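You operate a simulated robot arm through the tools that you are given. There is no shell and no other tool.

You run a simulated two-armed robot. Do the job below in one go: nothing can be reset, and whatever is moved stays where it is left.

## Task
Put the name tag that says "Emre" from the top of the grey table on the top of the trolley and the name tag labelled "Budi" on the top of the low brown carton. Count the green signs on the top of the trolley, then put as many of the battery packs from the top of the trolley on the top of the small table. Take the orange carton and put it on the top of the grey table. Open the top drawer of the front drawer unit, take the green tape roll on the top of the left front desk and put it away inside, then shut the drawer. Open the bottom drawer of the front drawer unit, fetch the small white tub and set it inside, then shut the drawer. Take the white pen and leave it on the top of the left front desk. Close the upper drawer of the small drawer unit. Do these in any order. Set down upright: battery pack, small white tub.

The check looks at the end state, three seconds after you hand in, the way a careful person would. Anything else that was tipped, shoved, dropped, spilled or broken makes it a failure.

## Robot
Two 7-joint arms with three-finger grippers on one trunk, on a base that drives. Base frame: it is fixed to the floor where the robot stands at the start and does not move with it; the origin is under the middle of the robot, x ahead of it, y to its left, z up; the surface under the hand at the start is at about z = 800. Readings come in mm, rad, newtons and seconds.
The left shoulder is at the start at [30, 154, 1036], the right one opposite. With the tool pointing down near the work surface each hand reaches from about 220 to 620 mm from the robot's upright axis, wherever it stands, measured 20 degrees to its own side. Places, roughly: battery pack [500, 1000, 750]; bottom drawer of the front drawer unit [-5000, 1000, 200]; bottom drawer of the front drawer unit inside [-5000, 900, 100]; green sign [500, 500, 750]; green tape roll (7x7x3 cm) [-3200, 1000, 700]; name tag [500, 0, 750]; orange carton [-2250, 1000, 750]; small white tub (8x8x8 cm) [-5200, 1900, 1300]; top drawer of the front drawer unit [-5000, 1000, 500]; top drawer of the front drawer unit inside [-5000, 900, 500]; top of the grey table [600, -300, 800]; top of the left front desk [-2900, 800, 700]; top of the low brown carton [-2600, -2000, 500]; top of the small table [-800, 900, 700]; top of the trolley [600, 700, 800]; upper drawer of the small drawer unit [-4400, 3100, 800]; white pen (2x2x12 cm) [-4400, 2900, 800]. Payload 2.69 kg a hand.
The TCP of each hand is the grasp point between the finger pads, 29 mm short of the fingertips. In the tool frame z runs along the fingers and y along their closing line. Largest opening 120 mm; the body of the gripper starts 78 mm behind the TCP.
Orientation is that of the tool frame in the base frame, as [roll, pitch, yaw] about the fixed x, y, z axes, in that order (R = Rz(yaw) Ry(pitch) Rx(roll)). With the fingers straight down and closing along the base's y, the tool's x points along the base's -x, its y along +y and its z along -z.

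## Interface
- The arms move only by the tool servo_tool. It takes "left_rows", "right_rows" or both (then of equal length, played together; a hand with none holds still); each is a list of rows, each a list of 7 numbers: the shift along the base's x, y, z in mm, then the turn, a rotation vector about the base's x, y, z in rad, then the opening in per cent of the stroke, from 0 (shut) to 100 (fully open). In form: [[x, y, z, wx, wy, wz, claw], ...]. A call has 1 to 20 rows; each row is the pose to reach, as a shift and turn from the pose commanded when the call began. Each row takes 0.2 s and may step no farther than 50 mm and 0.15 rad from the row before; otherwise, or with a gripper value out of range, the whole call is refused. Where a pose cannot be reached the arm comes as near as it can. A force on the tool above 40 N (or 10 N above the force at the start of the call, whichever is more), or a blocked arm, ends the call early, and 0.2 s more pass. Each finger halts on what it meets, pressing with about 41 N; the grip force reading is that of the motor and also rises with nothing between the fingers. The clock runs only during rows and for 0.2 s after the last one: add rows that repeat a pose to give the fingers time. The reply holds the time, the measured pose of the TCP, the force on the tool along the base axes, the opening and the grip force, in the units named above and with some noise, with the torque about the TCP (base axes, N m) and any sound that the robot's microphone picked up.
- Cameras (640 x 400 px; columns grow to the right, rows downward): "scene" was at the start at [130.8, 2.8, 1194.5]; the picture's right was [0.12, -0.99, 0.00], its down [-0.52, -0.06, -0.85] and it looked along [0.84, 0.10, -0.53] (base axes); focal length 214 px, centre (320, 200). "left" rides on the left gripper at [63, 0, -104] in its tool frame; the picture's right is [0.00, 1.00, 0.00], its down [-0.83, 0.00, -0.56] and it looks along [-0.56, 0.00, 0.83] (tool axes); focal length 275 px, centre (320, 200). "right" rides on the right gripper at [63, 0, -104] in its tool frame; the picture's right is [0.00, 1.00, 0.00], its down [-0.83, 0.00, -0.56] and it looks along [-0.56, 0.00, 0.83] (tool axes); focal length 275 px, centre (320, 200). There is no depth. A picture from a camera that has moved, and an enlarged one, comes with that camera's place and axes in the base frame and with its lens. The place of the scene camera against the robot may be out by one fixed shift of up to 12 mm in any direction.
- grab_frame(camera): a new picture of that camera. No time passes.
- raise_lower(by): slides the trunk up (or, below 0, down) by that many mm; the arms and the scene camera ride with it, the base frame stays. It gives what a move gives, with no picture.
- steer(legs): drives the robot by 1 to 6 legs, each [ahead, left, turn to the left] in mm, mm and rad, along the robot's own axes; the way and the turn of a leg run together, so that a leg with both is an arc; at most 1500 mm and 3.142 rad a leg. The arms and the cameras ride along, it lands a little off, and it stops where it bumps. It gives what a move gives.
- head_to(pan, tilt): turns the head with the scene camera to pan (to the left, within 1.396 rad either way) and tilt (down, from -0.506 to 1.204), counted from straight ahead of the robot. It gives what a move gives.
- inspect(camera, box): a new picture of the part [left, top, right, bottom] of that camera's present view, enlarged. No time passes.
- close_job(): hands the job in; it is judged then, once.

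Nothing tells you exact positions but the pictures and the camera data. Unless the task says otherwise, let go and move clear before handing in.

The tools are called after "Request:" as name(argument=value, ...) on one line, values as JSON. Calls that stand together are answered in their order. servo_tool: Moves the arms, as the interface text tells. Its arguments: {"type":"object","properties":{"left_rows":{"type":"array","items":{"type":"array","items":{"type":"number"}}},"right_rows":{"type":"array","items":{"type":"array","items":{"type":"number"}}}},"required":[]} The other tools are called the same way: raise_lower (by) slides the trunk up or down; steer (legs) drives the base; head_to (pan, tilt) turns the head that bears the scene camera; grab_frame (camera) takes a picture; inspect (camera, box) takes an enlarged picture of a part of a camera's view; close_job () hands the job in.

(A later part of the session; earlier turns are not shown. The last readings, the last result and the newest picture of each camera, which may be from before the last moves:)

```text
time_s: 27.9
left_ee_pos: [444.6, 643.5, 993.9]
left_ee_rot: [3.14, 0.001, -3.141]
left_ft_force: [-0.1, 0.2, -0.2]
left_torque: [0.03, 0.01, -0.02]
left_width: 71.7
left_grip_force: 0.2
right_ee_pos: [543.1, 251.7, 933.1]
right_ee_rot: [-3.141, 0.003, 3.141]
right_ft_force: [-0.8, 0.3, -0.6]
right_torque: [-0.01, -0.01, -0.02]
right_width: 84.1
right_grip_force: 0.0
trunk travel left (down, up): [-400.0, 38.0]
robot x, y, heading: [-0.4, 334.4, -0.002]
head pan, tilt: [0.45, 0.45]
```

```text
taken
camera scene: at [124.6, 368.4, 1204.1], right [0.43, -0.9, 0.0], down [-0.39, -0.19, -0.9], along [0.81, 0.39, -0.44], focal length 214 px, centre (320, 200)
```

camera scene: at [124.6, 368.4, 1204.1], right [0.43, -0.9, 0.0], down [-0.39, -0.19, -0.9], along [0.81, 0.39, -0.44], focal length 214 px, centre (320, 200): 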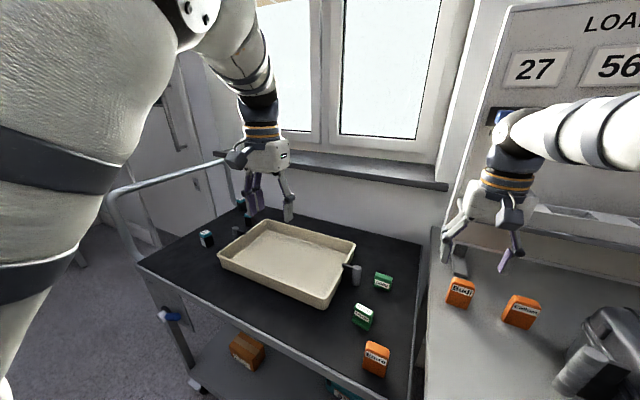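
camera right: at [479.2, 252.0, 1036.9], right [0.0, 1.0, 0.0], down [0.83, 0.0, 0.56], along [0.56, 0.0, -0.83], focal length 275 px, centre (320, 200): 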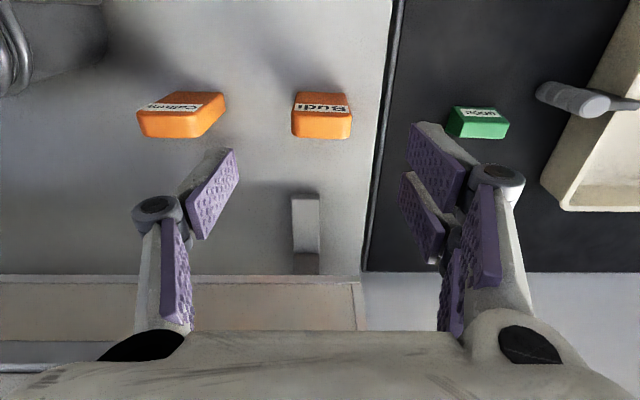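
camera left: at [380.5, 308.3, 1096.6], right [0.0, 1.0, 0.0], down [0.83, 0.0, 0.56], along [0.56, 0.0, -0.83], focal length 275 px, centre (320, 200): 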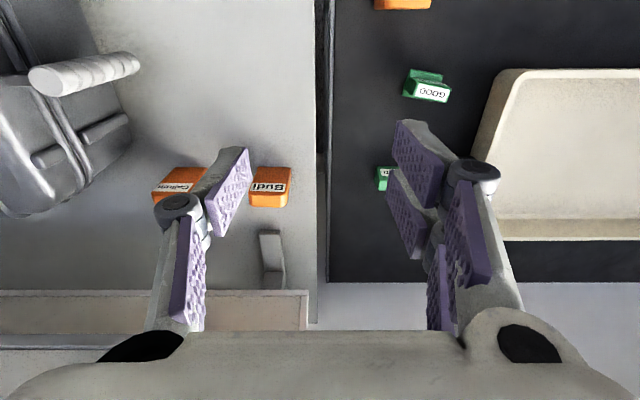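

Budi is aligned under the right hand. I lower, close, and lift.

Request:
servo_tool(right_rows=[[-2, 1, -45, 0, 0, 0, 70], [-3, 1, -80, 0, 0, 0, 70], [-3, 1, -97, 0, 0, 0, 70], [-3, 1, -97, 0, 0, 0, 70], [-3, 1, -97, 0, 0, 0, 20], [-3, 1, -97, 0, 0, 0, 20], [-3, 1, -97, 0, 0, 0, 20]])

Request:
grab_frame(camera="right")

```text
time_s: 29.5
left_ee_pos: [444.2, 644.8, 993.5]
left_ee_rot: [3.14, 0.002, -3.141]
left_ft_force: [1.0, -0.3, -0.5]
left_torque: [0.0, -0.01, 0.01]
left_width: 72.0
left_grip_force: 0.0
right_ee_pos: [539.9, 254.7, 833.0]
right_ee_rot: [3.141, 0.003, 3.141]
right_ft_force: [0.2, -0.1, 0.6]
right_torque: [0.01, -0.01, 0.0]
right_width: 39.1
right_grip_force: 40.2
trunk travel left (down, up): [-400.0, 38.0]
robot x, y, heading: [-0.4, 337.4, -0.001]
head pan, tilt: [0.45, 0.45]
```

```text
taken
camera right: at [476.2, 254.9, 937.9], right [0.0, 1.0, 0.0], down [0.83, 0.0, 0.56], along [0.56, 0.0, -0.83], focal length 275 px, centre (320, 200)
```

right: 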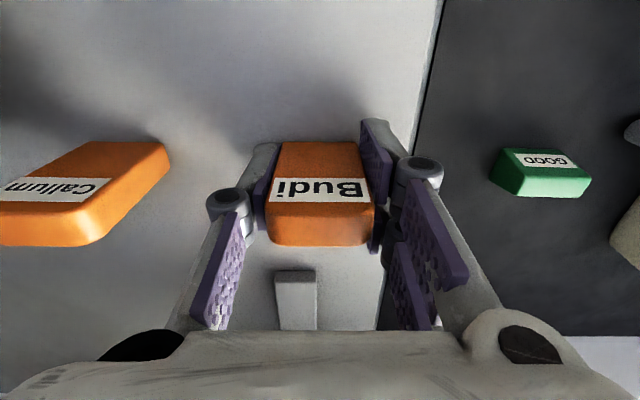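

Budi is gripped. I lift it clear and pull the right hand back.

Request:
servo_tool(right_rows=[[0, 0, 25, 0, 0, 0, 20], [0, 0, 65, 0, 0, 0, 20], [-15, 0, 105, 0, 0, 0, 20], [-50, 0, 135, 0, 0, 0, 20], [-90, 0, 160, 0, 0, 0, 20], [-130, 0, 180, 0, 0, 0, 20], [-160, 0, 190, 0, 0, 0, 20]])

Request:
head_to(pan=0.5, tilt=0.6)

Request:
grab_frame(camera="scene")

Request:
grab_frame(camera="left")

```text
time_s: 31.1
left_ee_pos: [444.0, 644.3, 993.4]
left_ee_rot: [3.141, 0.001, -3.141]
left_ft_force: [0.0, 0.3, 1.0]
left_torque: [-0.01, 0.0, -0.02]
left_width: 72.0
left_grip_force: 0.1
right_ee_pos: [382.4, 253.7, 1022.9]
right_ee_rot: [3.141, 0.005, 3.139]
right_ft_force: [0.4, -0.3, -0.3]
right_torque: [-0.01, -0.01, 0.01]
right_width: 38.8
right_grip_force: 40.8
trunk travel left (down, up): [-400.0, 38.0]
robot x, y, heading: [0.6, 338.5, 0.003]
head pan, tilt: [0.45, 0.45]
```

```text
time_s: 31.8
left_ee_pos: [445.3, 643.9, 993.6]
left_ee_rot: [-3.141, 0.0, 3.14]
left_ft_force: [-0.9, -0.5, 0.8]
left_torque: [0.0, 0.01, 0.0]
left_width: 71.9
left_grip_force: 0.0
right_ee_pos: [383.7, 252.7, 1023.4]
right_ee_rot: [3.141, 0.003, 3.14]
right_ft_force: [-0.2, -0.4, 0.1]
right_torque: [0.01, -0.02, 0.0]
right_width: 39.0
right_grip_force: 40.3
trunk travel left (down, up): [-400.0, 38.0]
robot x, y, heading: [1.7, 334.3, -0.002]
head pan, tilt: [0.499, 0.6]
```

```text
taken
camera scene: at [119.7, 370.7, 1190.6], right [0.48, -0.88, 0.0], down [-0.5, -0.27, -0.83], along [0.73, 0.39, -0.56], focal length 214 px, centre (320, 200)
```

scene: 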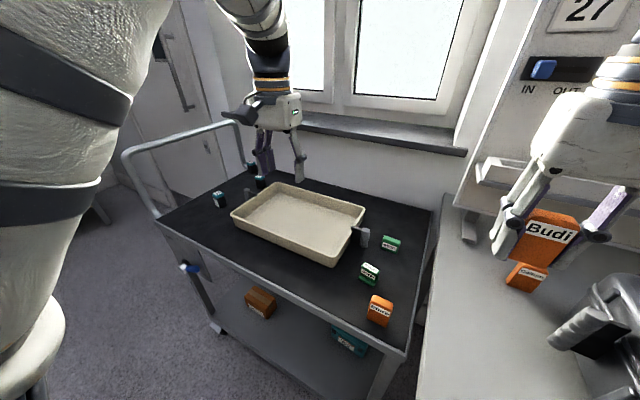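

```text
taken
camera left: at [380.9, 644.5, 1096.7], right [0.0, 1.0, 0.0], down [0.83, 0.0, 0.56], along [0.56, 0.0, -0.83], focal length 275 px, centre (320, 200)
```

left: 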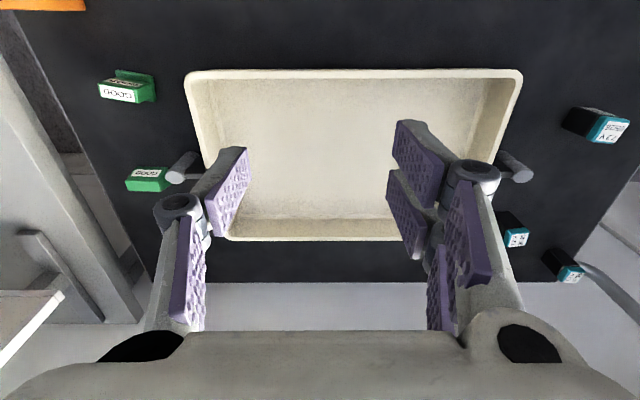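

Two green signs are visible on the trolley top, and the tray is empty; three battery packs stand at the far end. I bring the left hand inward, then drive left so it hovers near the front pack.

Request:
servo_tool(left_rows=[[10, -35, 5, 0, 0, 0, 70], [20, -70, 10, 0, 0, 0, 80], [25, -100, 15, 0, 0, 0, 100]])

Request:
steer(legs=[[0, 400, 0]])

Request:
grab_frame(camera="left")

Request:
grab_frame(camera="scene")

```text
time_s: 32.6
left_ee_pos: [467.4, 544.5, 1007.3]
left_ee_rot: [3.141, 0.002, -3.141]
left_ft_force: [-0.4, -0.2, 1.0]
left_torque: [0.01, 0.02, 0.03]
left_width: 120.1
left_grip_force: 0.1
right_ee_pos: [382.0, 252.8, 1023.4]
right_ee_rot: [3.141, 0.004, 3.14]
right_ft_force: [-0.4, -1.0, -1.1]
right_torque: [0.01, -0.04, -0.01]
right_width: 39.0
right_grip_force: 41.6
trunk travel left (down, up): [-400.0, 38.0]
robot x, y, heading: [0.8, 337.4, 0.006]
head pan, tilt: [0.499, 0.6]
```

```text
time_s: 36.3
left_ee_pos: [467.7, 951.1, 1007.6]
left_ee_rot: [3.142, 0.002, -3.139]
left_ft_force: [0.3, 0.1, -0.6]
left_torque: [0.02, -0.01, 0.0]
left_width: 119.8
left_grip_force: 0.1
right_ee_pos: [384.1, 659.5, 1023.6]
right_ee_rot: [3.141, 0.004, 3.141]
right_ft_force: [-0.1, 0.7, -0.4]
right_torque: [0.0, 0.0, 0.01]
right_width: 38.8
right_grip_force: 41.3
trunk travel left (down, up): [-400.0, 38.0]
robot x, y, heading: [-4.5, 741.2, 0.0]
head pan, tilt: [0.499, 0.6]
```

```text
taken
camera left: at [403.2, 951.2, 1110.6], right [0.0, 1.0, 0.0], down [0.83, 0.0, 0.56], along [0.56, 0.0, -0.83], focal length 275 px, centre (320, 200)
```

left: 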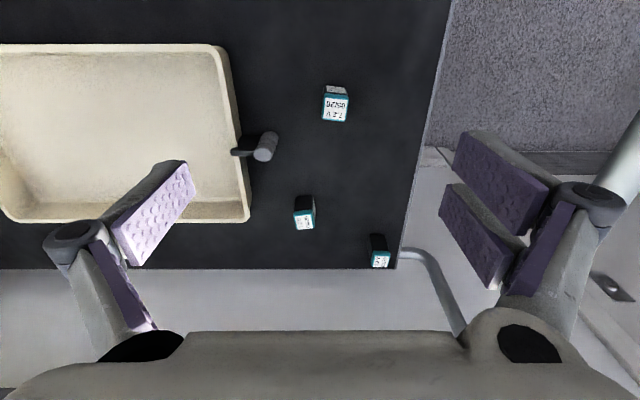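

```text
taken
camera scene: at [119.6, 776.2, 1190.5], right [0.48, -0.88, 0.0], down [-0.5, -0.27, -0.83], along [0.72, 0.4, -0.56], focal length 214 px, centre (320, 200)
```

scene: 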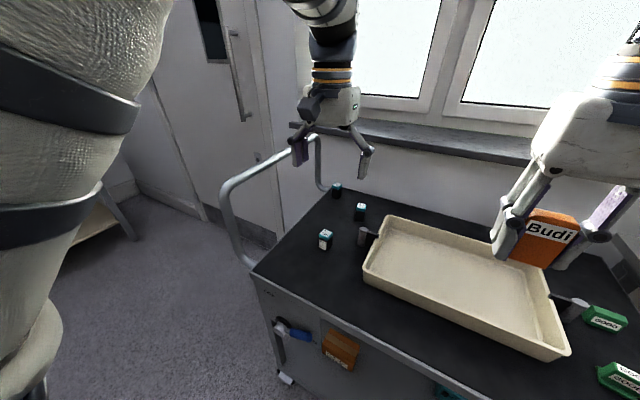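

I zoom in on the packs to judge their size and pose.

Request:
inspect(camera="left", box=[260, 70, 420, 280])

Request:
inspect(camera="scene", box=[290, 170, 390, 270])

```text
1.90 times, centred on (340, 175) of left
camera zoom: at [403.2, 951.2, 1110.6], right [0.0, 1.0, 0.0], down [0.83, 0.0, 0.56], along [0.56, 0.0, -0.83], focal length 524 px, centre (282, 248)
```

zoom: 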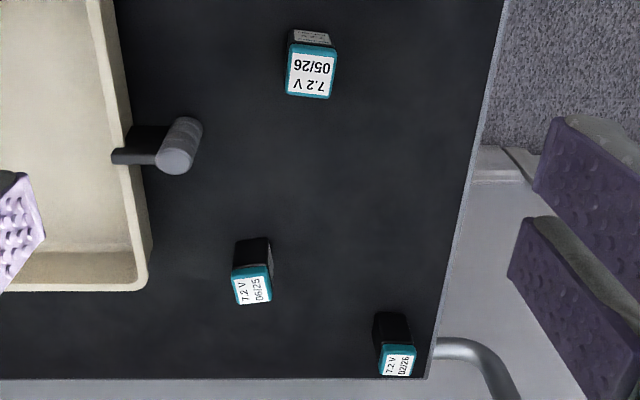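

```text
4.00 times, centred on (340, 220) of scene
camera zoom: at [119.6, 776.2, 1190.5], right [0.48, -0.88, 0.0], down [-0.5, -0.27, -0.83], along [0.72, 0.4, -0.56], focal length 858 px, centre (240, 120)
```

zoom: 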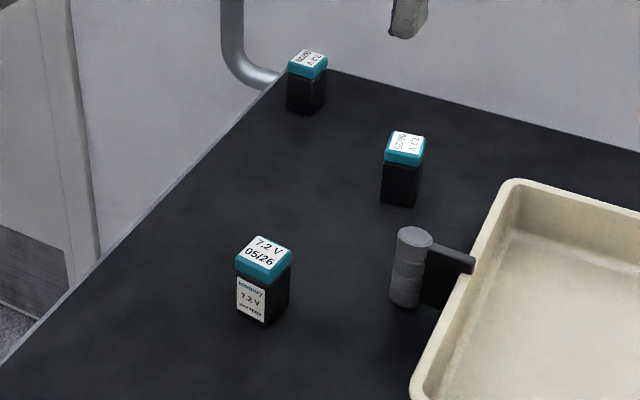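

The packs stand upright, about 30×30×45 mm; the front one is at roughly (493, 968) with top at z≈790. I lower the left hand to hover over it and check.

Request:
servo_tool(left_rows=[[10, 8, -40, 0, 0, 0, 80], [20, 14, -85, 0, 0, 0, 65], [25, 17, -130, 0, 0, 0, 65], [25, 17, -160, 0, 0, 0, 65], [25, 17, -160, 0, 0, 0, 65]])

Request:
grab_frame(camera="left")

Request:
inspect(camera="scene", box=[280, 130, 400, 270])

```text
time_s: 37.5
left_ee_pos: [492.9, 969.0, 847.0]
left_ee_rot: [3.141, 0.001, -3.14]
left_ft_force: [-0.7, 0.2, 1.0]
left_torque: [0.02, -0.01, 0.0]
left_width: 77.6
left_grip_force: 0.0
right_ee_pos: [383.2, 658.7, 1024.3]
right_ee_rot: [-3.141, 0.002, 3.14]
right_ft_force: [0.1, -0.1, -0.8]
right_torque: [-0.02, -0.01, 0.0]
right_width: 38.9
right_grip_force: 40.6
trunk travel left (down, up): [-400.0, 38.0]
robot x, y, heading: [2.5, 739.8, 0.001]
head pan, tilt: [0.499, 0.6]
```

```text
taken
camera left: at [429.2, 967.8, 949.9], right [0.0, 1.0, 0.0], down [0.83, 0.0, 0.56], along [0.56, 0.0, -0.83], focal length 275 px, centre (320, 200)
```

left: 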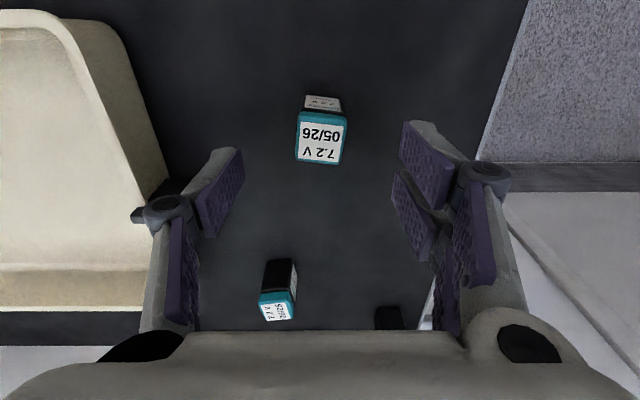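

```text
2.86 times, centred on (340, 200) of scene
camera zoom: at [119.4, 776.0, 1190.6], right [0.48, -0.88, 0.0], down [-0.5, -0.27, -0.83], along [0.72, 0.4, -0.56], focal length 613 px, centre (263, 200)
```

zoom: 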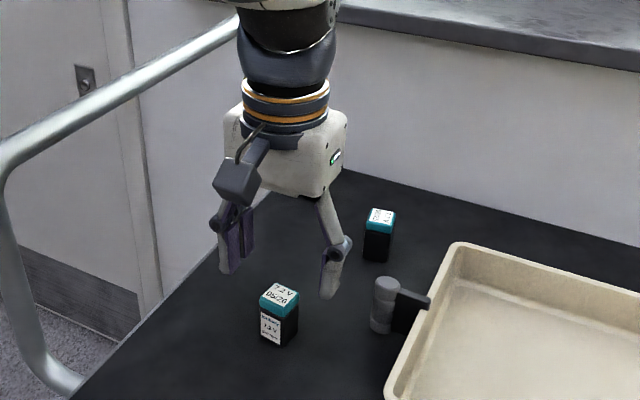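

The pack's centre is about (488, 968), top near z 800. I shift 5 mm back, lower and grip it.

Request:
servo_tool(left_rows=[[-5, 0, -30, 0, 0, 0, 65], [-5, 0, -55, 0, 0, 0, 65], [-5, 0, -64, 0, 0, 0, 65], [-5, 0, -64, 0, 0, 0, 65], [-5, 0, -64, 0, 0, 0, 12], [-5, 0, -64, 0, 0, 0, 12], [-5, 0, -64, 0, 0, 0, 12]])

Request:
grab_frame(camera="left")

```text
time_s: 39.1
left_ee_pos: [486.6, 967.7, 781.5]
left_ee_rot: [3.141, 0.002, -3.14]
left_ft_force: [1.2, -0.2, 0.2]
left_torque: [0.02, -0.03, 0.03]
left_width: 27.1
left_grip_force: 41.3
right_ee_pos: [383.7, 658.2, 1023.3]
right_ee_rot: [-3.141, 0.004, 3.14]
right_ft_force: [0.3, -0.3, -1.5]
right_torque: [0.02, 0.0, 0.01]
right_width: 38.8
right_grip_force: 41.2
trunk travel left (down, up): [-400.0, 38.0]
robot x, y, heading: [-0.6, 738.8, -0.005]
head pan, tilt: [0.499, 0.6]
```

```text
taken
camera left: at [422.4, 967.9, 885.7], right [0.0, 1.0, 0.0], down [0.83, 0.0, 0.56], along [0.56, 0.0, -0.83], focal length 275 px, centre (320, 200)
```

left: 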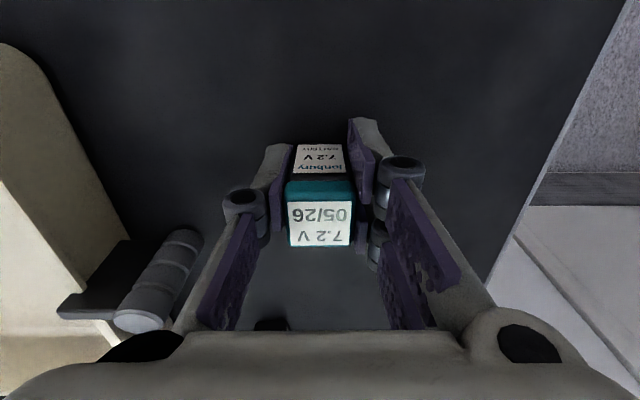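

The pack is held. I lift it, pull in, and then turn right around to face the small table behind.

Request:
servo_tool(left_rows=[[0, 0, 40, 0, 0, 0, 12], [0, 0, 85, 0, 0, 0, 12], [-10, -20, 130, 0, 0, 0, 12], [-40, -35, 165, 0, 0, 0, 12], [-70, -50, 195, 0, 0, 0, 12], [-95, -60, 220, 0, 0, 0, 12]])

Request:
inspect(camera="scene", box=[240, 120, 640, 400])

Request:
head_to(pan=1.39, tilt=0.5)

Request:
grab_frame(camera="scene")

Request:
head_to(pan=-1.39, tilt=0.5)

Request:
grab_frame(camera="scene")

```text
refused: row 3 steps farther than a row can; nothing moved
```

```text
1.43 times, centred on (440, 260) of scene
camera zoom: at [119.6, 776.1, 1190.5], right [0.48, -0.88, 0.0], down [-0.5, -0.27, -0.83], along [0.72, 0.4, -0.56], focal length 306 px, centre (149, 114)
```

zoom: 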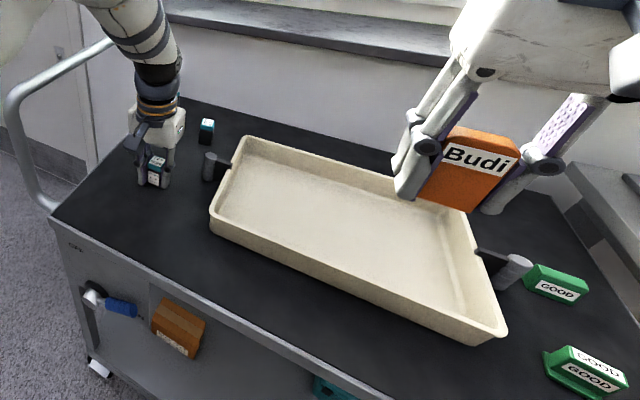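

```text
time_s: 40.2
left_ee_pos: [486.5, 967.1, 783.0]
left_ee_rot: [3.141, 0.001, -3.14]
left_ft_force: [1.0, 0.0, 1.5]
left_torque: [-0.02, -0.05, 0.03]
left_width: 27.2
left_grip_force: 41.2
right_ee_pos: [383.1, 659.3, 1023.3]
right_ee_rot: [3.141, 0.003, -3.141]
right_ft_force: [0.1, -0.6, -1.3]
right_torque: [-0.03, -0.03, 0.01]
right_width: 38.9
right_grip_force: 41.5
trunk travel left (down, up): [-400.0, 38.0]
robot x, y, heading: [1.7, 740.4, -0.001]
head pan, tilt: [1.389, 0.499]
```

```text
taken
camera scene: at [58.5, 823.2, 1199.6], right [0.98, -0.18, 0.0], down [-0.09, -0.47, -0.88], along [0.16, 0.86, -0.48], focal length 214 px, centre (320, 200)
```

scene: 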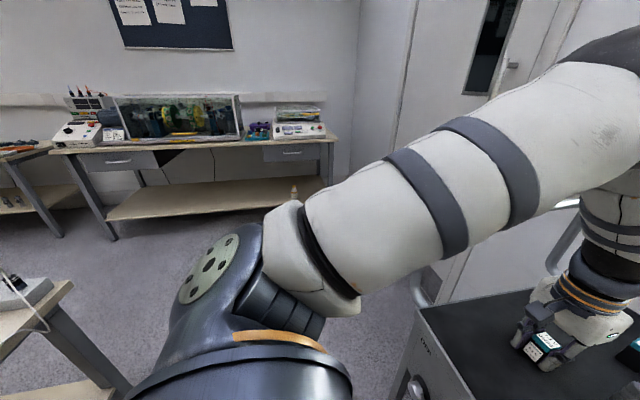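

```text
time_s: 42.7
left_ee_pos: [485.7, 967.2, 781.4]
left_ee_rot: [-3.141, 0.001, -3.14]
left_ft_force: [1.1, 0.3, 0.7]
left_torque: [0.0, -0.03, -0.02]
left_width: 26.8
left_grip_force: 40.7
right_ee_pos: [382.5, 659.4, 1024.2]
right_ee_rot: [3.141, 0.003, -3.141]
right_ft_force: [1.1, 0.5, -0.2]
right_torque: [0.01, 0.04, -0.02]
right_width: 38.8
right_grip_force: 41.3
trunk travel left (down, up): [-400.0, 38.0]
robot x, y, heading: [1.9, 744.4, 0.002]
head pan, tilt: [-1.389, 0.499]
```

```text
taken
camera scene: at [58.5, 644.2, 1199.6], right [-0.98, -0.18, 0.0], down [-0.09, 0.47, -0.88], along [0.16, -0.86, -0.48], focal length 214 px, centre (320, 200)
```

scene: 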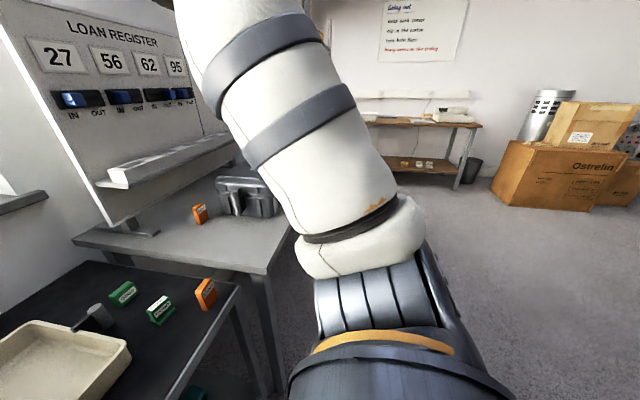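

Table, tags and signs are as expected. I lift the pack in shorter steps and then back off slightly and turn around clockwise.

Request:
servo_tool(left_rows=[[0, 0, 40, 0, 0, 0, 12], [0, 0, 85, 0, 0, 0, 12], [-5, -10, 130, 0, 0, 0, 12], [-25, -25, 165, 0, 0, 0, 12], [-55, -40, 195, 0, 0, 0, 12], [-85, -55, 220, 0, 0, 0, 12]])

Request:
grab_frame(camera="left")

Request:
steer(legs=[[-60, 0, 0], [0, 0, -1.5708]])

Request:
head_to(pan=-0.9, tilt=0.5)

Request:
grab_frame(camera="scene")

```text
time_s: 44.1
left_ee_pos: [400.3, 912.6, 1004.5]
left_ee_rot: [3.14, 0.003, -3.139]
left_ft_force: [0.4, -0.3, -0.8]
left_torque: [0.08, -0.02, 0.05]
left_width: 27.3
left_grip_force: 41.5
right_ee_pos: [382.0, 658.1, 1025.0]
right_ee_rot: [3.141, 0.004, -3.141]
right_ft_force: [0.2, -0.9, -1.1]
right_torque: [0.01, 0.0, 0.02]
right_width: 38.9
right_grip_force: 41.2
trunk travel left (down, up): [-400.0, 38.0]
robot x, y, heading: [1.0, 742.8, 0.001]
head pan, tilt: [-1.389, 0.499]
```

```text
taken
camera left: at [335.5, 912.3, 1108.4], right [0.0, 1.0, 0.0], down [0.83, 0.0, 0.56], along [0.56, 0.0, -0.83], focal length 275 px, centre (320, 200)
```

left: 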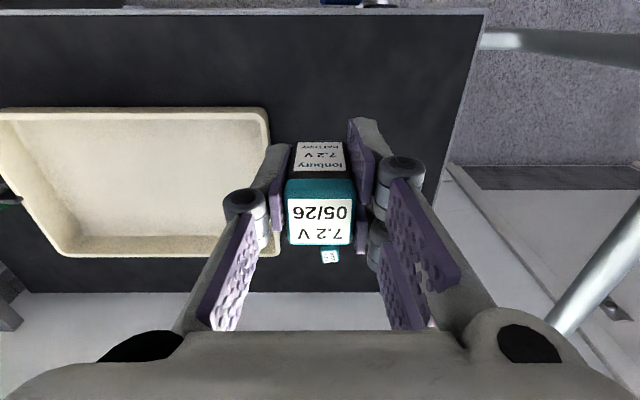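

```text
time_s: 48.9
left_ee_pos: [110.8, 341.8, 1004.0]
left_ee_rot: [-3.14, 0.003, 1.571]
left_ft_force: [0.0, -1.0, -0.9]
left_torque: [0.02, -0.01, 0.02]
left_width: 27.1
left_grip_force: 40.8
right_ee_pos: [-143.3, 358.7, 1024.2]
right_ee_rot: [-3.141, 0.004, 1.571]
right_ft_force: [0.4, 0.1, -0.5]
right_torque: [0.01, -0.03, -0.01]
right_width: 38.9
right_grip_force: 41.3
trunk travel left (down, up): [-400.0, 38.0]
robot x, y, heading: [-59.0, 739.4, -1.572]
head pan, tilt: [-1.389, 0.499]
```

```text
time_s: 49.8
left_ee_pos: [110.8, 341.4, 1004.6]
left_ee_rot: [-3.142, 0.002, 1.572]
left_ft_force: [-0.5, 0.8, -0.4]
left_torque: [0.0, 0.0, -0.02]
left_width: 27.3
left_grip_force: 40.8
right_ee_pos: [-144.0, 358.8, 1023.7]
right_ee_rot: [3.141, 0.003, 1.571]
right_ft_force: [-1.1, 1.0, -1.0]
right_torque: [-0.01, 0.02, -0.01]
right_width: 38.8
right_grip_force: 40.3
trunk travel left (down, up): [-400.0, 38.0]
robot x, y, heading: [-60.5, 740.1, -1.571]
head pan, tilt: [-0.901, 0.499]
```

```text
taken
camera scene: at [-134.0, 632.0, 1199.6], right [-0.62, 0.78, 0.0], down [0.38, 0.3, -0.88], along [-0.69, -0.54, -0.48], focal length 214 px, centre (320, 200)
```

scene: 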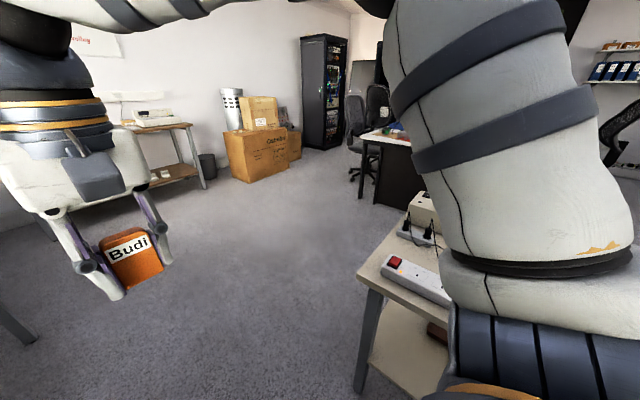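

I face -y now; the carton stack lies in the far corner and the small table is on the right. I finish the turn to face it.

Request:
steer(legs=[[0, 0, -1.5708]])

Request:
head_to(pan=0.0, tilt=0.6)

Request:
grab_frame(camera="scene")

Request:
head_to(pan=0.0, tilt=0.1)

Request:
grab_frame(camera="scene")

Request:
grab_frame(camera="left")

```text
time_s: 54.1
left_ee_pos: [-460.7, 575.7, 1004.4]
left_ee_rot: [-3.141, 0.001, -0.009]
left_ft_force: [0.0, 0.0, -0.2]
left_torque: [0.03, 0.03, 0.01]
left_width: 27.3
left_grip_force: 40.7
right_ee_pos: [-441.8, 827.9, 1023.2]
right_ee_rot: [-3.141, 0.004, -0.008]
right_ft_force: [-0.6, -0.2, -0.4]
right_torque: [0.0, 0.02, 0.02]
right_width: 38.9
right_grip_force: 41.1
trunk travel left (down, up): [-400.0, 38.0]
robot x, y, heading: [-58.2, 742.6, 3.14]
head pan, tilt: [-0.901, 0.499]
```

```text
time_s: 55.3
left_ee_pos: [-460.9, 575.0, 1004.7]
left_ee_rot: [3.14, 0.002, -0.006]
left_ft_force: [1.3, -0.7, -1.2]
left_torque: [-0.03, 0.04, 0.01]
left_width: 27.2
left_grip_force: 40.9
right_ee_pos: [-440.9, 828.1, 1022.8]
right_ee_rot: [3.141, 0.005, -0.008]
right_ft_force: [0.1, -0.5, -1.3]
right_torque: [0.03, -0.01, 0.01]
right_width: 38.8
right_grip_force: 40.9
trunk travel left (down, up): [-400.0, 38.0]
robot x, y, heading: [-59.6, 738.9, 3.135]
head pan, tilt: [0.0, 0.6]
```

```text
taken
camera scene: at [-196.2, 734.8, 1190.5], right [0.01, 1.0, 0.0], down [0.56, -0.01, -0.83], along [-0.83, 0.01, -0.56], focal length 214 px, centre (320, 200)
```

scene: 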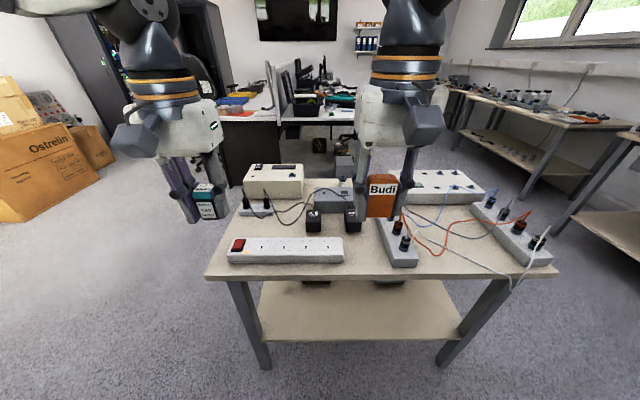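

```text
time_s: 56.2
left_ee_pos: [-460.3, 574.3, 1004.6]
left_ee_rot: [3.14, 0.003, -0.007]
left_ft_force: [-0.5, -0.1, -0.5]
left_torque: [0.01, -0.04, 0.04]
left_width: 27.2
left_grip_force: 40.7
right_ee_pos: [-440.6, 829.6, 1023.8]
right_ee_rot: [3.141, 0.003, -0.01]
right_ft_force: [0.4, 0.4, -0.1]
right_torque: [-0.03, 0.0, 0.0]
right_width: 39.0
right_grip_force: 40.7
trunk travel left (down, up): [-400.0, 38.0]
robot x, y, heading: [-57.8, 741.3, 3.133]
head pan, tilt: [0.0, 0.099]
```

```text
taken
camera scene: at [-199.9, 734.8, 1236.6], right [0.01, 1.0, 0.0], down [0.1, 0.0, -0.99], along [-0.99, 0.01, -0.1], focal length 214 px, centre (320, 200)
```

scene: 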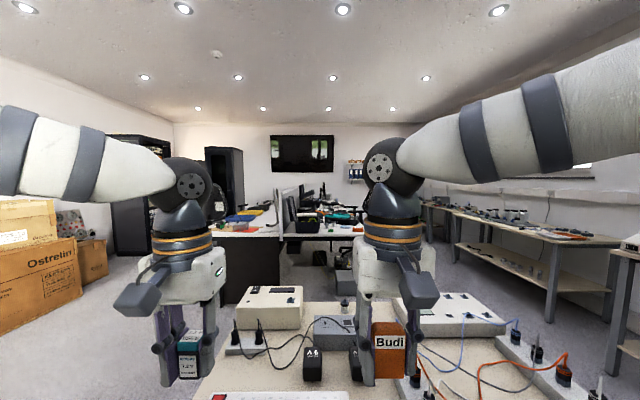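

```text
taken
camera left: at [-398.5, 574.0, 1107.4], right [-0.01, -1.0, 0.0], down [-0.83, 0.01, 0.56], along [-0.56, 0.01, -0.83], focal length 275 px, centre (320, 200)
```

left: 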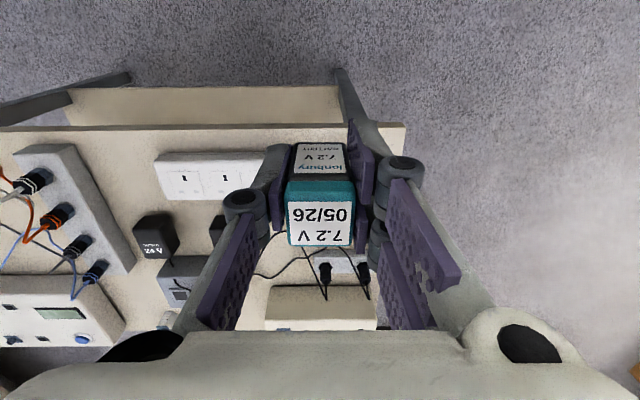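

The small table has power strips and cables but some free patches. I zoom in to choose a clear spot.

Request:
head_to(pan=0.0, tilt=0.75)

Request:
inspect(camera="scene", box=[180, 100, 420, 260])

Request:
inspect(camera="scene", box=[340, 100, 580, 260])

Request:
grab_frame(camera="right")

```text
time_s: 57.2
left_ee_pos: [-459.9, 574.4, 1003.8]
left_ee_rot: [-3.141, 0.003, -0.006]
left_ft_force: [0.0, 0.5, -1.2]
left_torque: [-0.03, -0.01, -0.01]
left_width: 27.0
left_grip_force: 41.4
right_ee_pos: [-441.1, 829.5, 1023.4]
right_ee_rot: [-3.141, 0.003, -0.008]
right_ft_force: [-0.5, 1.1, -0.8]
right_torque: [-0.02, 0.03, 0.0]
right_width: 39.0
right_grip_force: 40.8
trunk travel left (down, up): [-400.0, 38.0]
robot x, y, heading: [-57.9, 738.2, 3.134]
head pan, tilt: [0.0, 0.75]
```

```text
2.50 times, centred on (300, 180) of scene
camera zoom: at [-190.7, 734.7, 1177.7], right [0.01, 1.0, 0.0], down [0.68, -0.01, -0.73], along [-0.73, 0.01, -0.68], focal length 536 px, centre (370, 250)
```

zoom: 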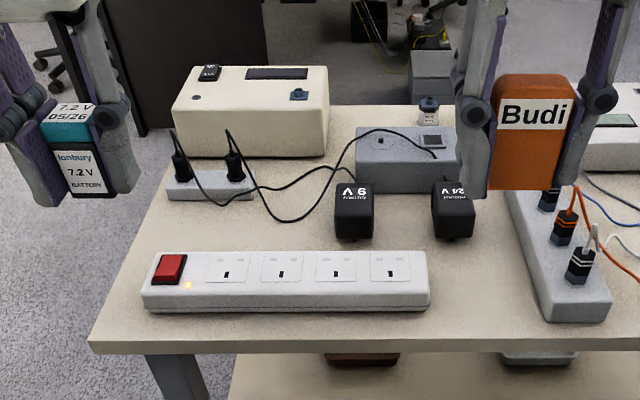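

```text
2.50 times, centred on (460, 180) of scene
camera zoom: at [-190.7, 734.7, 1177.7], right [0.01, 1.0, 0.0], down [0.68, -0.01, -0.73], along [-0.73, 0.01, -0.68], focal length 536 px, centre (-30, 250)
```

zoom: 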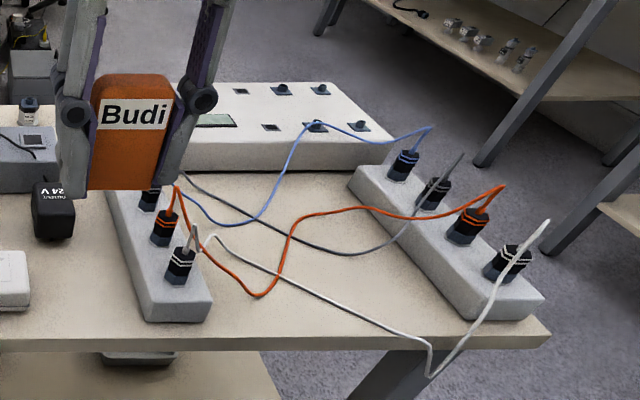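

```text
taken
camera right: at [-378.5, 828.6, 1127.9], right [0.0, -1.0, 0.0], down [-0.83, 0.0, 0.56], along [-0.56, 0.0, -0.83], focal length 275 px, centre (320, 200)
```

right: 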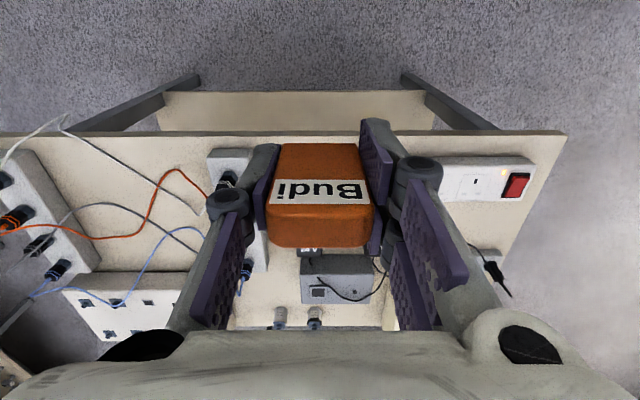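

The patch between the white power strip and the middle strip, about x −580…−715 and y 815…938, is free. I drive ahead 130 and right 275 so the left hand comes above it.

Request:
steer(legs=[[130, -275, 0]])

Request:
grab_frame(camera="left")

Request:
grab_frame(camera="scene")

```text
time_s: 60.0
left_ee_pos: [-585.9, 851.4, 1004.8]
left_ee_rot: [-3.14, 0.003, -0.006]
left_ft_force: [0.1, 0.2, -1.2]
left_torque: [0.0, -0.01, 0.0]
left_width: 27.1
left_grip_force: 40.6
right_ee_pos: [-566.7, 1105.2, 1023.7]
right_ee_rot: [3.141, 0.004, -0.007]
right_ft_force: [-0.4, 0.1, -0.3]
right_torque: [0.0, 0.04, -0.01]
right_width: 38.7
right_grip_force: 40.8
trunk travel left (down, up): [-400.0, 38.0]
robot x, y, heading: [-185.0, 1018.3, 3.139]
head pan, tilt: [0.0, 0.75]
```

```text
taken
camera left: at [-523.2, 850.6, 1107.4], right [-0.01, -1.0, 0.0], down [-0.83, 0.01, 0.56], along [-0.56, 0.01, -0.83], focal length 275 px, centre (320, 200)
```

left: 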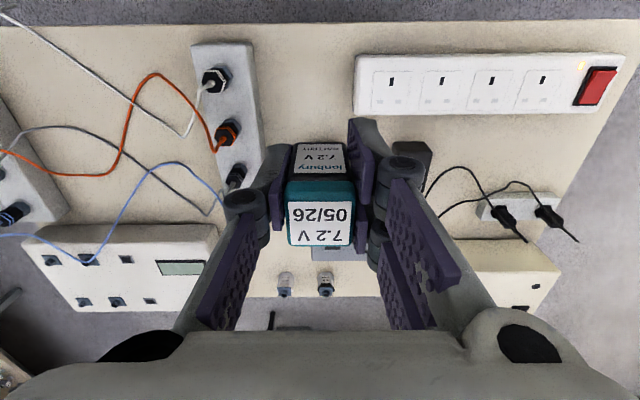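

```text
taken
camera scene: at [-315.8, 1011.7, 1177.6], right [0.01, 1.0, 0.0], down [0.68, 0.0, -0.73], along [-0.73, 0.01, -0.68], focal length 214 px, centre (320, 200)
```

scene: 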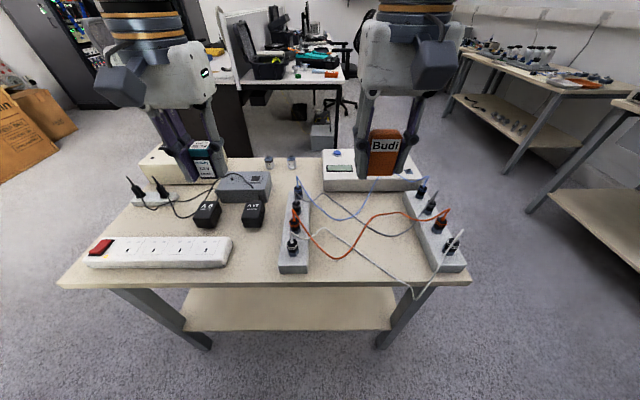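

The free patch is clear below the left hand. I move over (-665, 862) and lower part-way to check.

Request:
servo_tool(left_rows=[[-30, 4, -30, 0, 0, 0, 12], [-60, 8, -65, 0, 0, 0, 12], [-79, 11, -105, 0, 0, 0, 12], [-79, 11, -150, 0, 0, 0, 12], [-79, 11, -190, 0, 0, 0, 12], [-79, 11, -220, 0, 0, 0, 12], [-79, 11, -220, 0, 0, 0, 12]])

Request:
grab_frame(camera="left")

Request:
inspect(camera="scene", box=[160, 130, 320, 290])

```text
time_s: 61.3
left_ee_pos: [-664.3, 862.5, 810.2]
left_ee_rot: [3.141, 0.019, -0.003]
left_ft_force: [14.5, 0.6, 37.2]
left_torque: [-0.24, -0.25, 0.11]
left_width: 27.1
left_grip_force: 41.1
right_ee_pos: [-564.2, 1105.5, 1026.3]
right_ee_rot: [-3.141, 0.006, -0.007]
right_ft_force: [0.1, -0.3, -0.8]
right_torque: [-0.01, -0.02, 0.0]
right_width: 38.9
right_grip_force: 41.3
trunk travel left (down, up): [-400.0, 38.0]
robot x, y, heading: [-185.1, 1017.9, 3.136]
head pan, tilt: [0.0, 0.75]
stopped in row 6 (left hand): the force on the tool passed its limit at 77 N (the readings are from after the stop); the commanded pose is now the measured one
```

```text
taken
camera left: at [-599.7, 861.3, 911.8], right [-0.01, -1.0, 0.0], down [-0.82, 0.01, 0.57], along [-0.57, 0.01, -0.82], focal length 275 px, centre (320, 200)
```

left: 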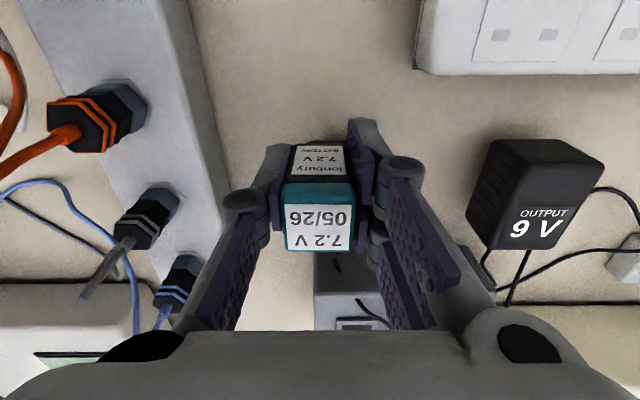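

```text
2.50 times, centred on (240, 210) of scene
camera zoom: at [-312.2, 1011.7, 1178.7], right [0.01, 1.0, 0.0], down [0.68, 0.0, -0.73], along [-0.73, 0.0, -0.68], focal length 536 px, centre (520, 175)
```

zoom: 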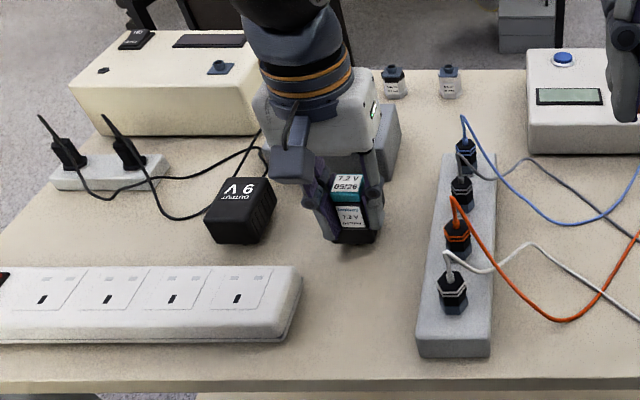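

The pack touched down on top of the second black adapter, so the spot was misjudged. I raise the hand straight up at once and look.

Request:
servo_tool(left_rows=[[0, 0, 30, 0, 0, 0, 12], [5, 0, 70, 0, 0, 0, 12], [40, 0, 100, 0, 0, 0, 12], [79, 0, 125, 0, 0, 0, 12], [79, 0, 125, 0, 0, 0, 12]])

Request:
grab_frame(camera="left")

Request:
inspect(camera="scene", box=[160, 130, 320, 290])

```text
time_s: 62.5
left_ee_pos: [-589.0, 861.0, 929.1]
left_ee_rot: [-3.141, 0.013, -0.006]
left_ft_force: [-0.3, 0.3, -0.3]
left_torque: [-0.05, -0.02, -0.01]
left_width: 27.2
left_grip_force: 41.0
right_ee_pos: [-567.0, 1105.4, 1023.0]
right_ee_rot: [-3.141, 0.002, -0.008]
right_ft_force: [-0.7, -0.4, -0.1]
right_torque: [-0.05, 0.02, 0.01]
right_width: 38.7
right_grip_force: 41.1
trunk travel left (down, up): [-400.0, 38.0]
robot x, y, heading: [-185.4, 1020.2, 3.132]
head pan, tilt: [0.0, 0.75]
```

```text
taken
camera left: at [-525.6, 860.2, 1032.0], right [-0.01, -1.0, 0.0], down [-0.82, 0.01, 0.57], along [-0.57, 0.01, -0.82], focal length 275 px, centre (320, 200)
```

left: 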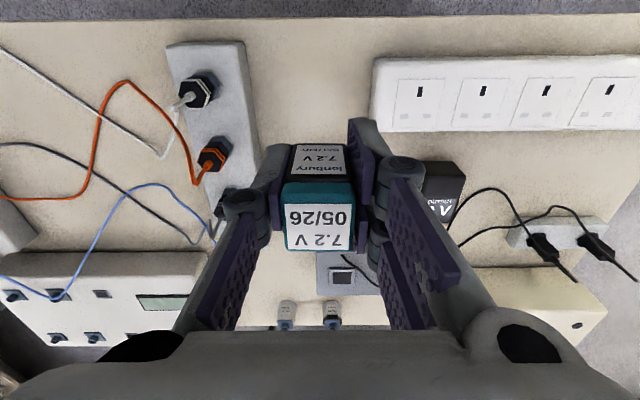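

```text
2.50 times, centred on (240, 210) of scene
camera zoom: at [-316.1, 1012.4, 1177.5], right [0.01, 1.0, 0.0], down [0.68, -0.01, -0.73], along [-0.73, 0.0, -0.68], focal length 536 px, centre (520, 175)
```

zoom: 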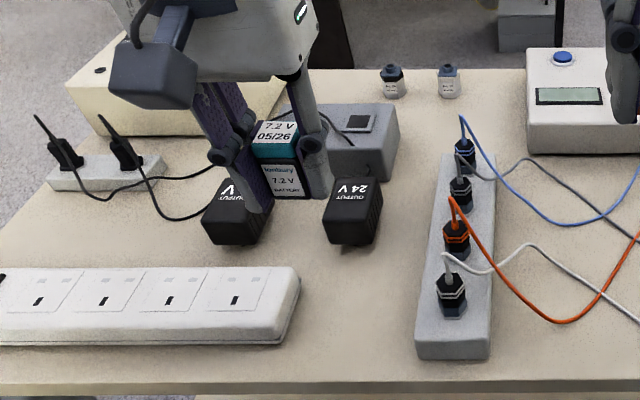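

Nothing was tipped; the table top is higher than I assumed (about z 730), which shifts the patch nearer to me. I now aim at (-630, 888) and descend part-way with a check.

Request:
servo_tool(left_rows=[[-20, 13, -10, 0, -0.013, 0, 12], [-41, 27, -35, 0, -0.013, 0, 12], [-41, 27, -75, 0, -0.013, 0, 12], [-41, 27, -110, 0, -0.013, 0, 12], [-41, 27, -110, 0, -0.013, 0, 12]])

Request:
grab_frame(camera="left")

Request:
inspect(camera="scene", box=[160, 130, 320, 290])

```text
time_s: 63.7
left_ee_pos: [-625.1, 886.7, 821.5]
left_ee_rot: [3.141, -0.001, -0.004]
left_ft_force: [0.5, 0.5, -1.5]
left_torque: [-0.01, 0.01, -0.01]
left_width: 27.2
left_grip_force: 40.8
right_ee_pos: [-566.2, 1105.5, 1024.9]
right_ee_rot: [-3.139, 0.003, -0.007]
right_ft_force: [-0.6, -0.4, -0.7]
right_torque: [-0.02, 0.03, -0.01]
right_width: 38.8
right_grip_force: 41.1
trunk travel left (down, up): [-400.0, 38.0]
robot x, y, heading: [-185.9, 1019.1, 3.133]
head pan, tilt: [0.0, 0.75]
```

```text
taken
camera left: at [-563.3, 886.9, 924.3], right [-0.01, -1.0, 0.0], down [-0.83, 0.01, 0.56], along [-0.56, 0.01, -0.83], focal length 275 px, centre (320, 200)
```

left: 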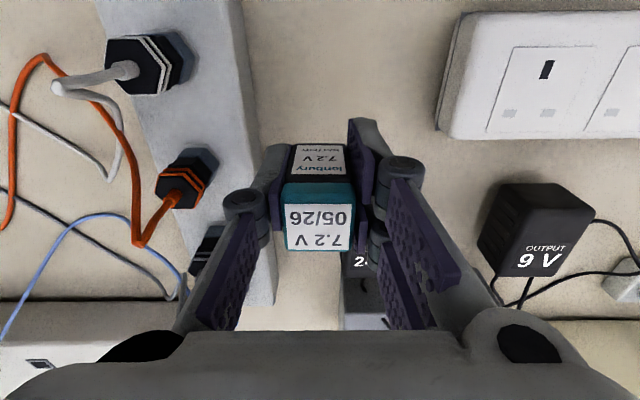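

```text
2.50 times, centred on (240, 210) of scene
camera zoom: at [-315.5, 1011.4, 1177.7], right [0.01, 1.0, 0.0], down [0.68, 0.0, -0.73], along [-0.73, 0.0, -0.68], focal length 536 px, centre (520, 175)
```

zoom: 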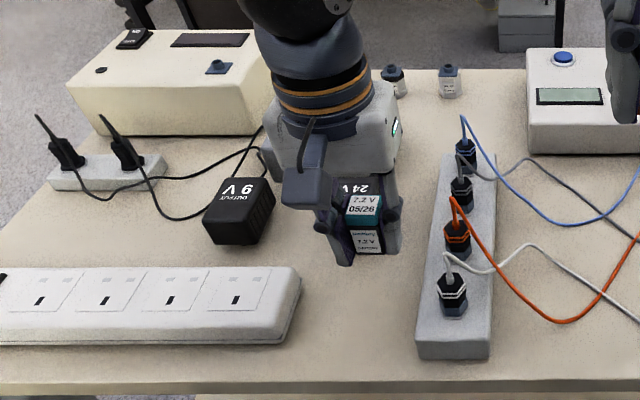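

The strip on one side is near; I shift 15 mm towards the free middle (y≈872), then descend in small steps until contact.

Request:
servo_tool(left_rows=[[-3, -15, 0, 0, 0, 0, 12], [-3, -15, -15, 0, 0, 0, 12], [-3, -15, -28, 0, 0, 0, 12], [-3, -15, -34, 0, 0, 0, 12], [-3, -15, -37, 0, 0, 0, 12], [-3, -15, -40, 0, 0, 0, 12], [-3, -15, -43, 0, 0, 0, 12]])

Request:
grab_frame(camera="left")

Request:
inspect(camera="scene", box=[160, 130, 320, 290])

```text
time_s: 65.3
left_ee_pos: [-630.6, 872.8, 775.5]
left_ee_rot: [-3.141, 0.0, -0.005]
left_ft_force: [-0.1, 0.2, -1.1]
left_torque: [-0.02, 0.01, 0.01]
left_width: 27.5
left_grip_force: 41.1
right_ee_pos: [-566.9, 1104.2, 1023.8]
right_ee_rot: [3.141, 0.004, -0.006]
right_ft_force: [0.0, 0.1, -0.1]
right_torque: [0.01, -0.01, -0.01]
right_width: 39.0
right_grip_force: 41.0
trunk travel left (down, up): [-400.0, 38.0]
robot x, y, heading: [-185.9, 1020.8, 3.131]
head pan, tilt: [0.0, 0.75]
```

```text
taken
camera left: at [-567.9, 872.6, 879.6], right [-0.01, -1.0, 0.0], down [-0.83, 0.01, 0.56], along [-0.56, 0.01, -0.83], focal length 275 px, centre (320, 200)
```

left: 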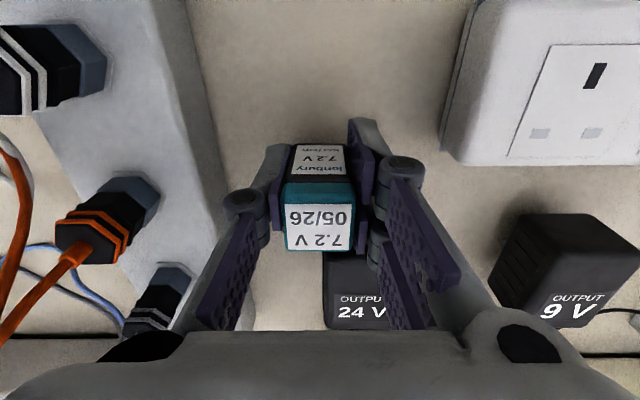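

```text
2.50 times, centred on (240, 210) of scene
camera zoom: at [-315.8, 1011.4, 1177.6], right [0.01, 1.0, 0.0], down [0.68, 0.0, -0.73], along [-0.73, 0.0, -0.68], focal length 536 px, centre (520, 175)
```

zoom: 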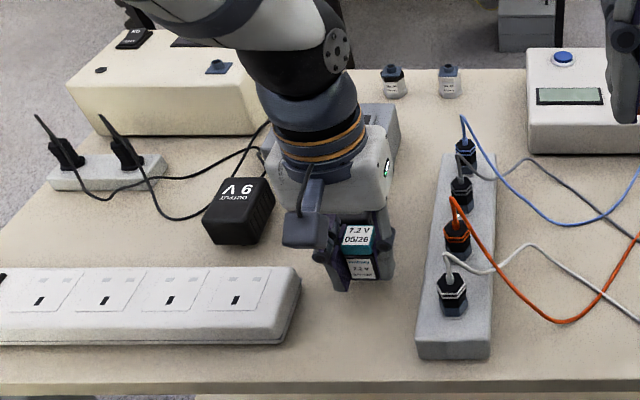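

Clear of everything; I go on down in 2 mm rows to contact.

Request:
servo_tool(left_rows=[[0, 0, -3, 0, 0, 0, 12], [0, 0, -5, 0, 0, 0, 12], [0, 0, -7, 0, 0, 0, 12], [0, 0, -9, 0, 0, 0, 12], [0, 0, -11, 0, 0, 0, 12], [0, 0, -13, 0, 0, 0, 12], [0, 0, -15, 0, 0, 0, 12], [0, 0, -17, 0, 0, 0, 12]])

```text
time_s: 67.1
left_ee_pos: [-630.0, 875.1, 759.1]
left_ee_rot: [3.142, 0.001, -0.004]
left_ft_force: [-0.5, -1.2, -0.8]
left_torque: [0.01, -0.01, 0.02]
left_width: 27.2
left_grip_force: 41.0
right_ee_pos: [-566.8, 1104.7, 1024.2]
right_ee_rot: [-3.142, 0.004, -0.005]
right_ft_force: [0.8, -0.5, 0.2]
right_torque: [-0.01, 0.01, 0.04]
right_width: 39.2
right_grip_force: 40.5
trunk travel left (down, up): [-400.0, 38.0]
robot x, y, heading: [-183.0, 1019.7, 3.137]
head pan, tilt: [0.0, 0.75]
```

Request:
servo_tool(left_rows=[[0, 0, -2, 0, 0, 0, 12], [0, 0, -4, 0, 0, 0, 12], [0, 0, -6, 0, 0, 0, 12], [0, 0, -8, 0, 0, 0, 12], [0, 0, -10, 0, 0, 0, 12], [0, 0, -12, 0, 0, 0, 12], [0, 0, -14, 0, 0, 0, 12], [0, 0, -16, 0, 0, 0, 12]])

Request:
inspect(camera="scene", box=[160, 130, 320, 290])

```text
time_s: 67.9
left_ee_pos: [-630.6, 874.9, 759.2]
left_ee_rot: [3.141, 0.008, -0.007]
left_ft_force: [8.9, -0.2, 33.2]
left_torque: [-0.06, -0.68, 0.07]
left_width: 27.0
left_grip_force: 41.2
right_ee_pos: [-564.2, 1104.5, 1024.5]
right_ee_rot: [-3.141, 0.005, -0.008]
right_ft_force: [0.2, 0.0, -0.7]
right_torque: [0.01, 0.0, 0.0]
right_width: 39.1
right_grip_force: 41.1
trunk travel left (down, up): [-400.0, 38.0]
robot x, y, heading: [-178.4, 1022.1, 3.138]
head pan, tilt: [0.0, 0.75]
stopped in row 4 (left hand): the force on the tool passed its limit at 44 N (the readings are from after the stop); the commanded pose is now the measured one
```

```text
2.50 times, centred on (240, 210) of scene
camera zoom: at [-312.6, 1012.0, 1178.2], right [0.01, 1.0, 0.0], down [0.68, 0.0, -0.73], along [-0.73, 0.0, -0.68], focal length 536 px, centre (520, 175)
```

zoom: 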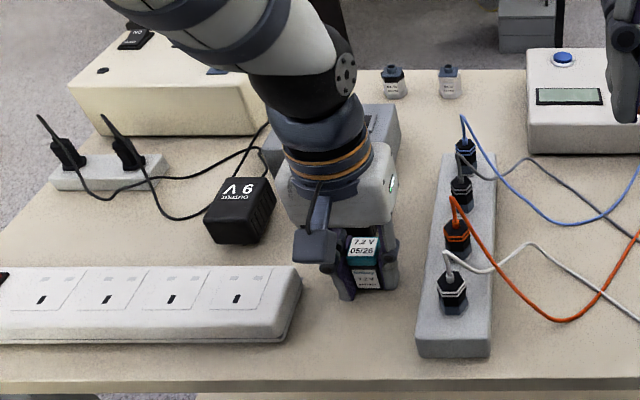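

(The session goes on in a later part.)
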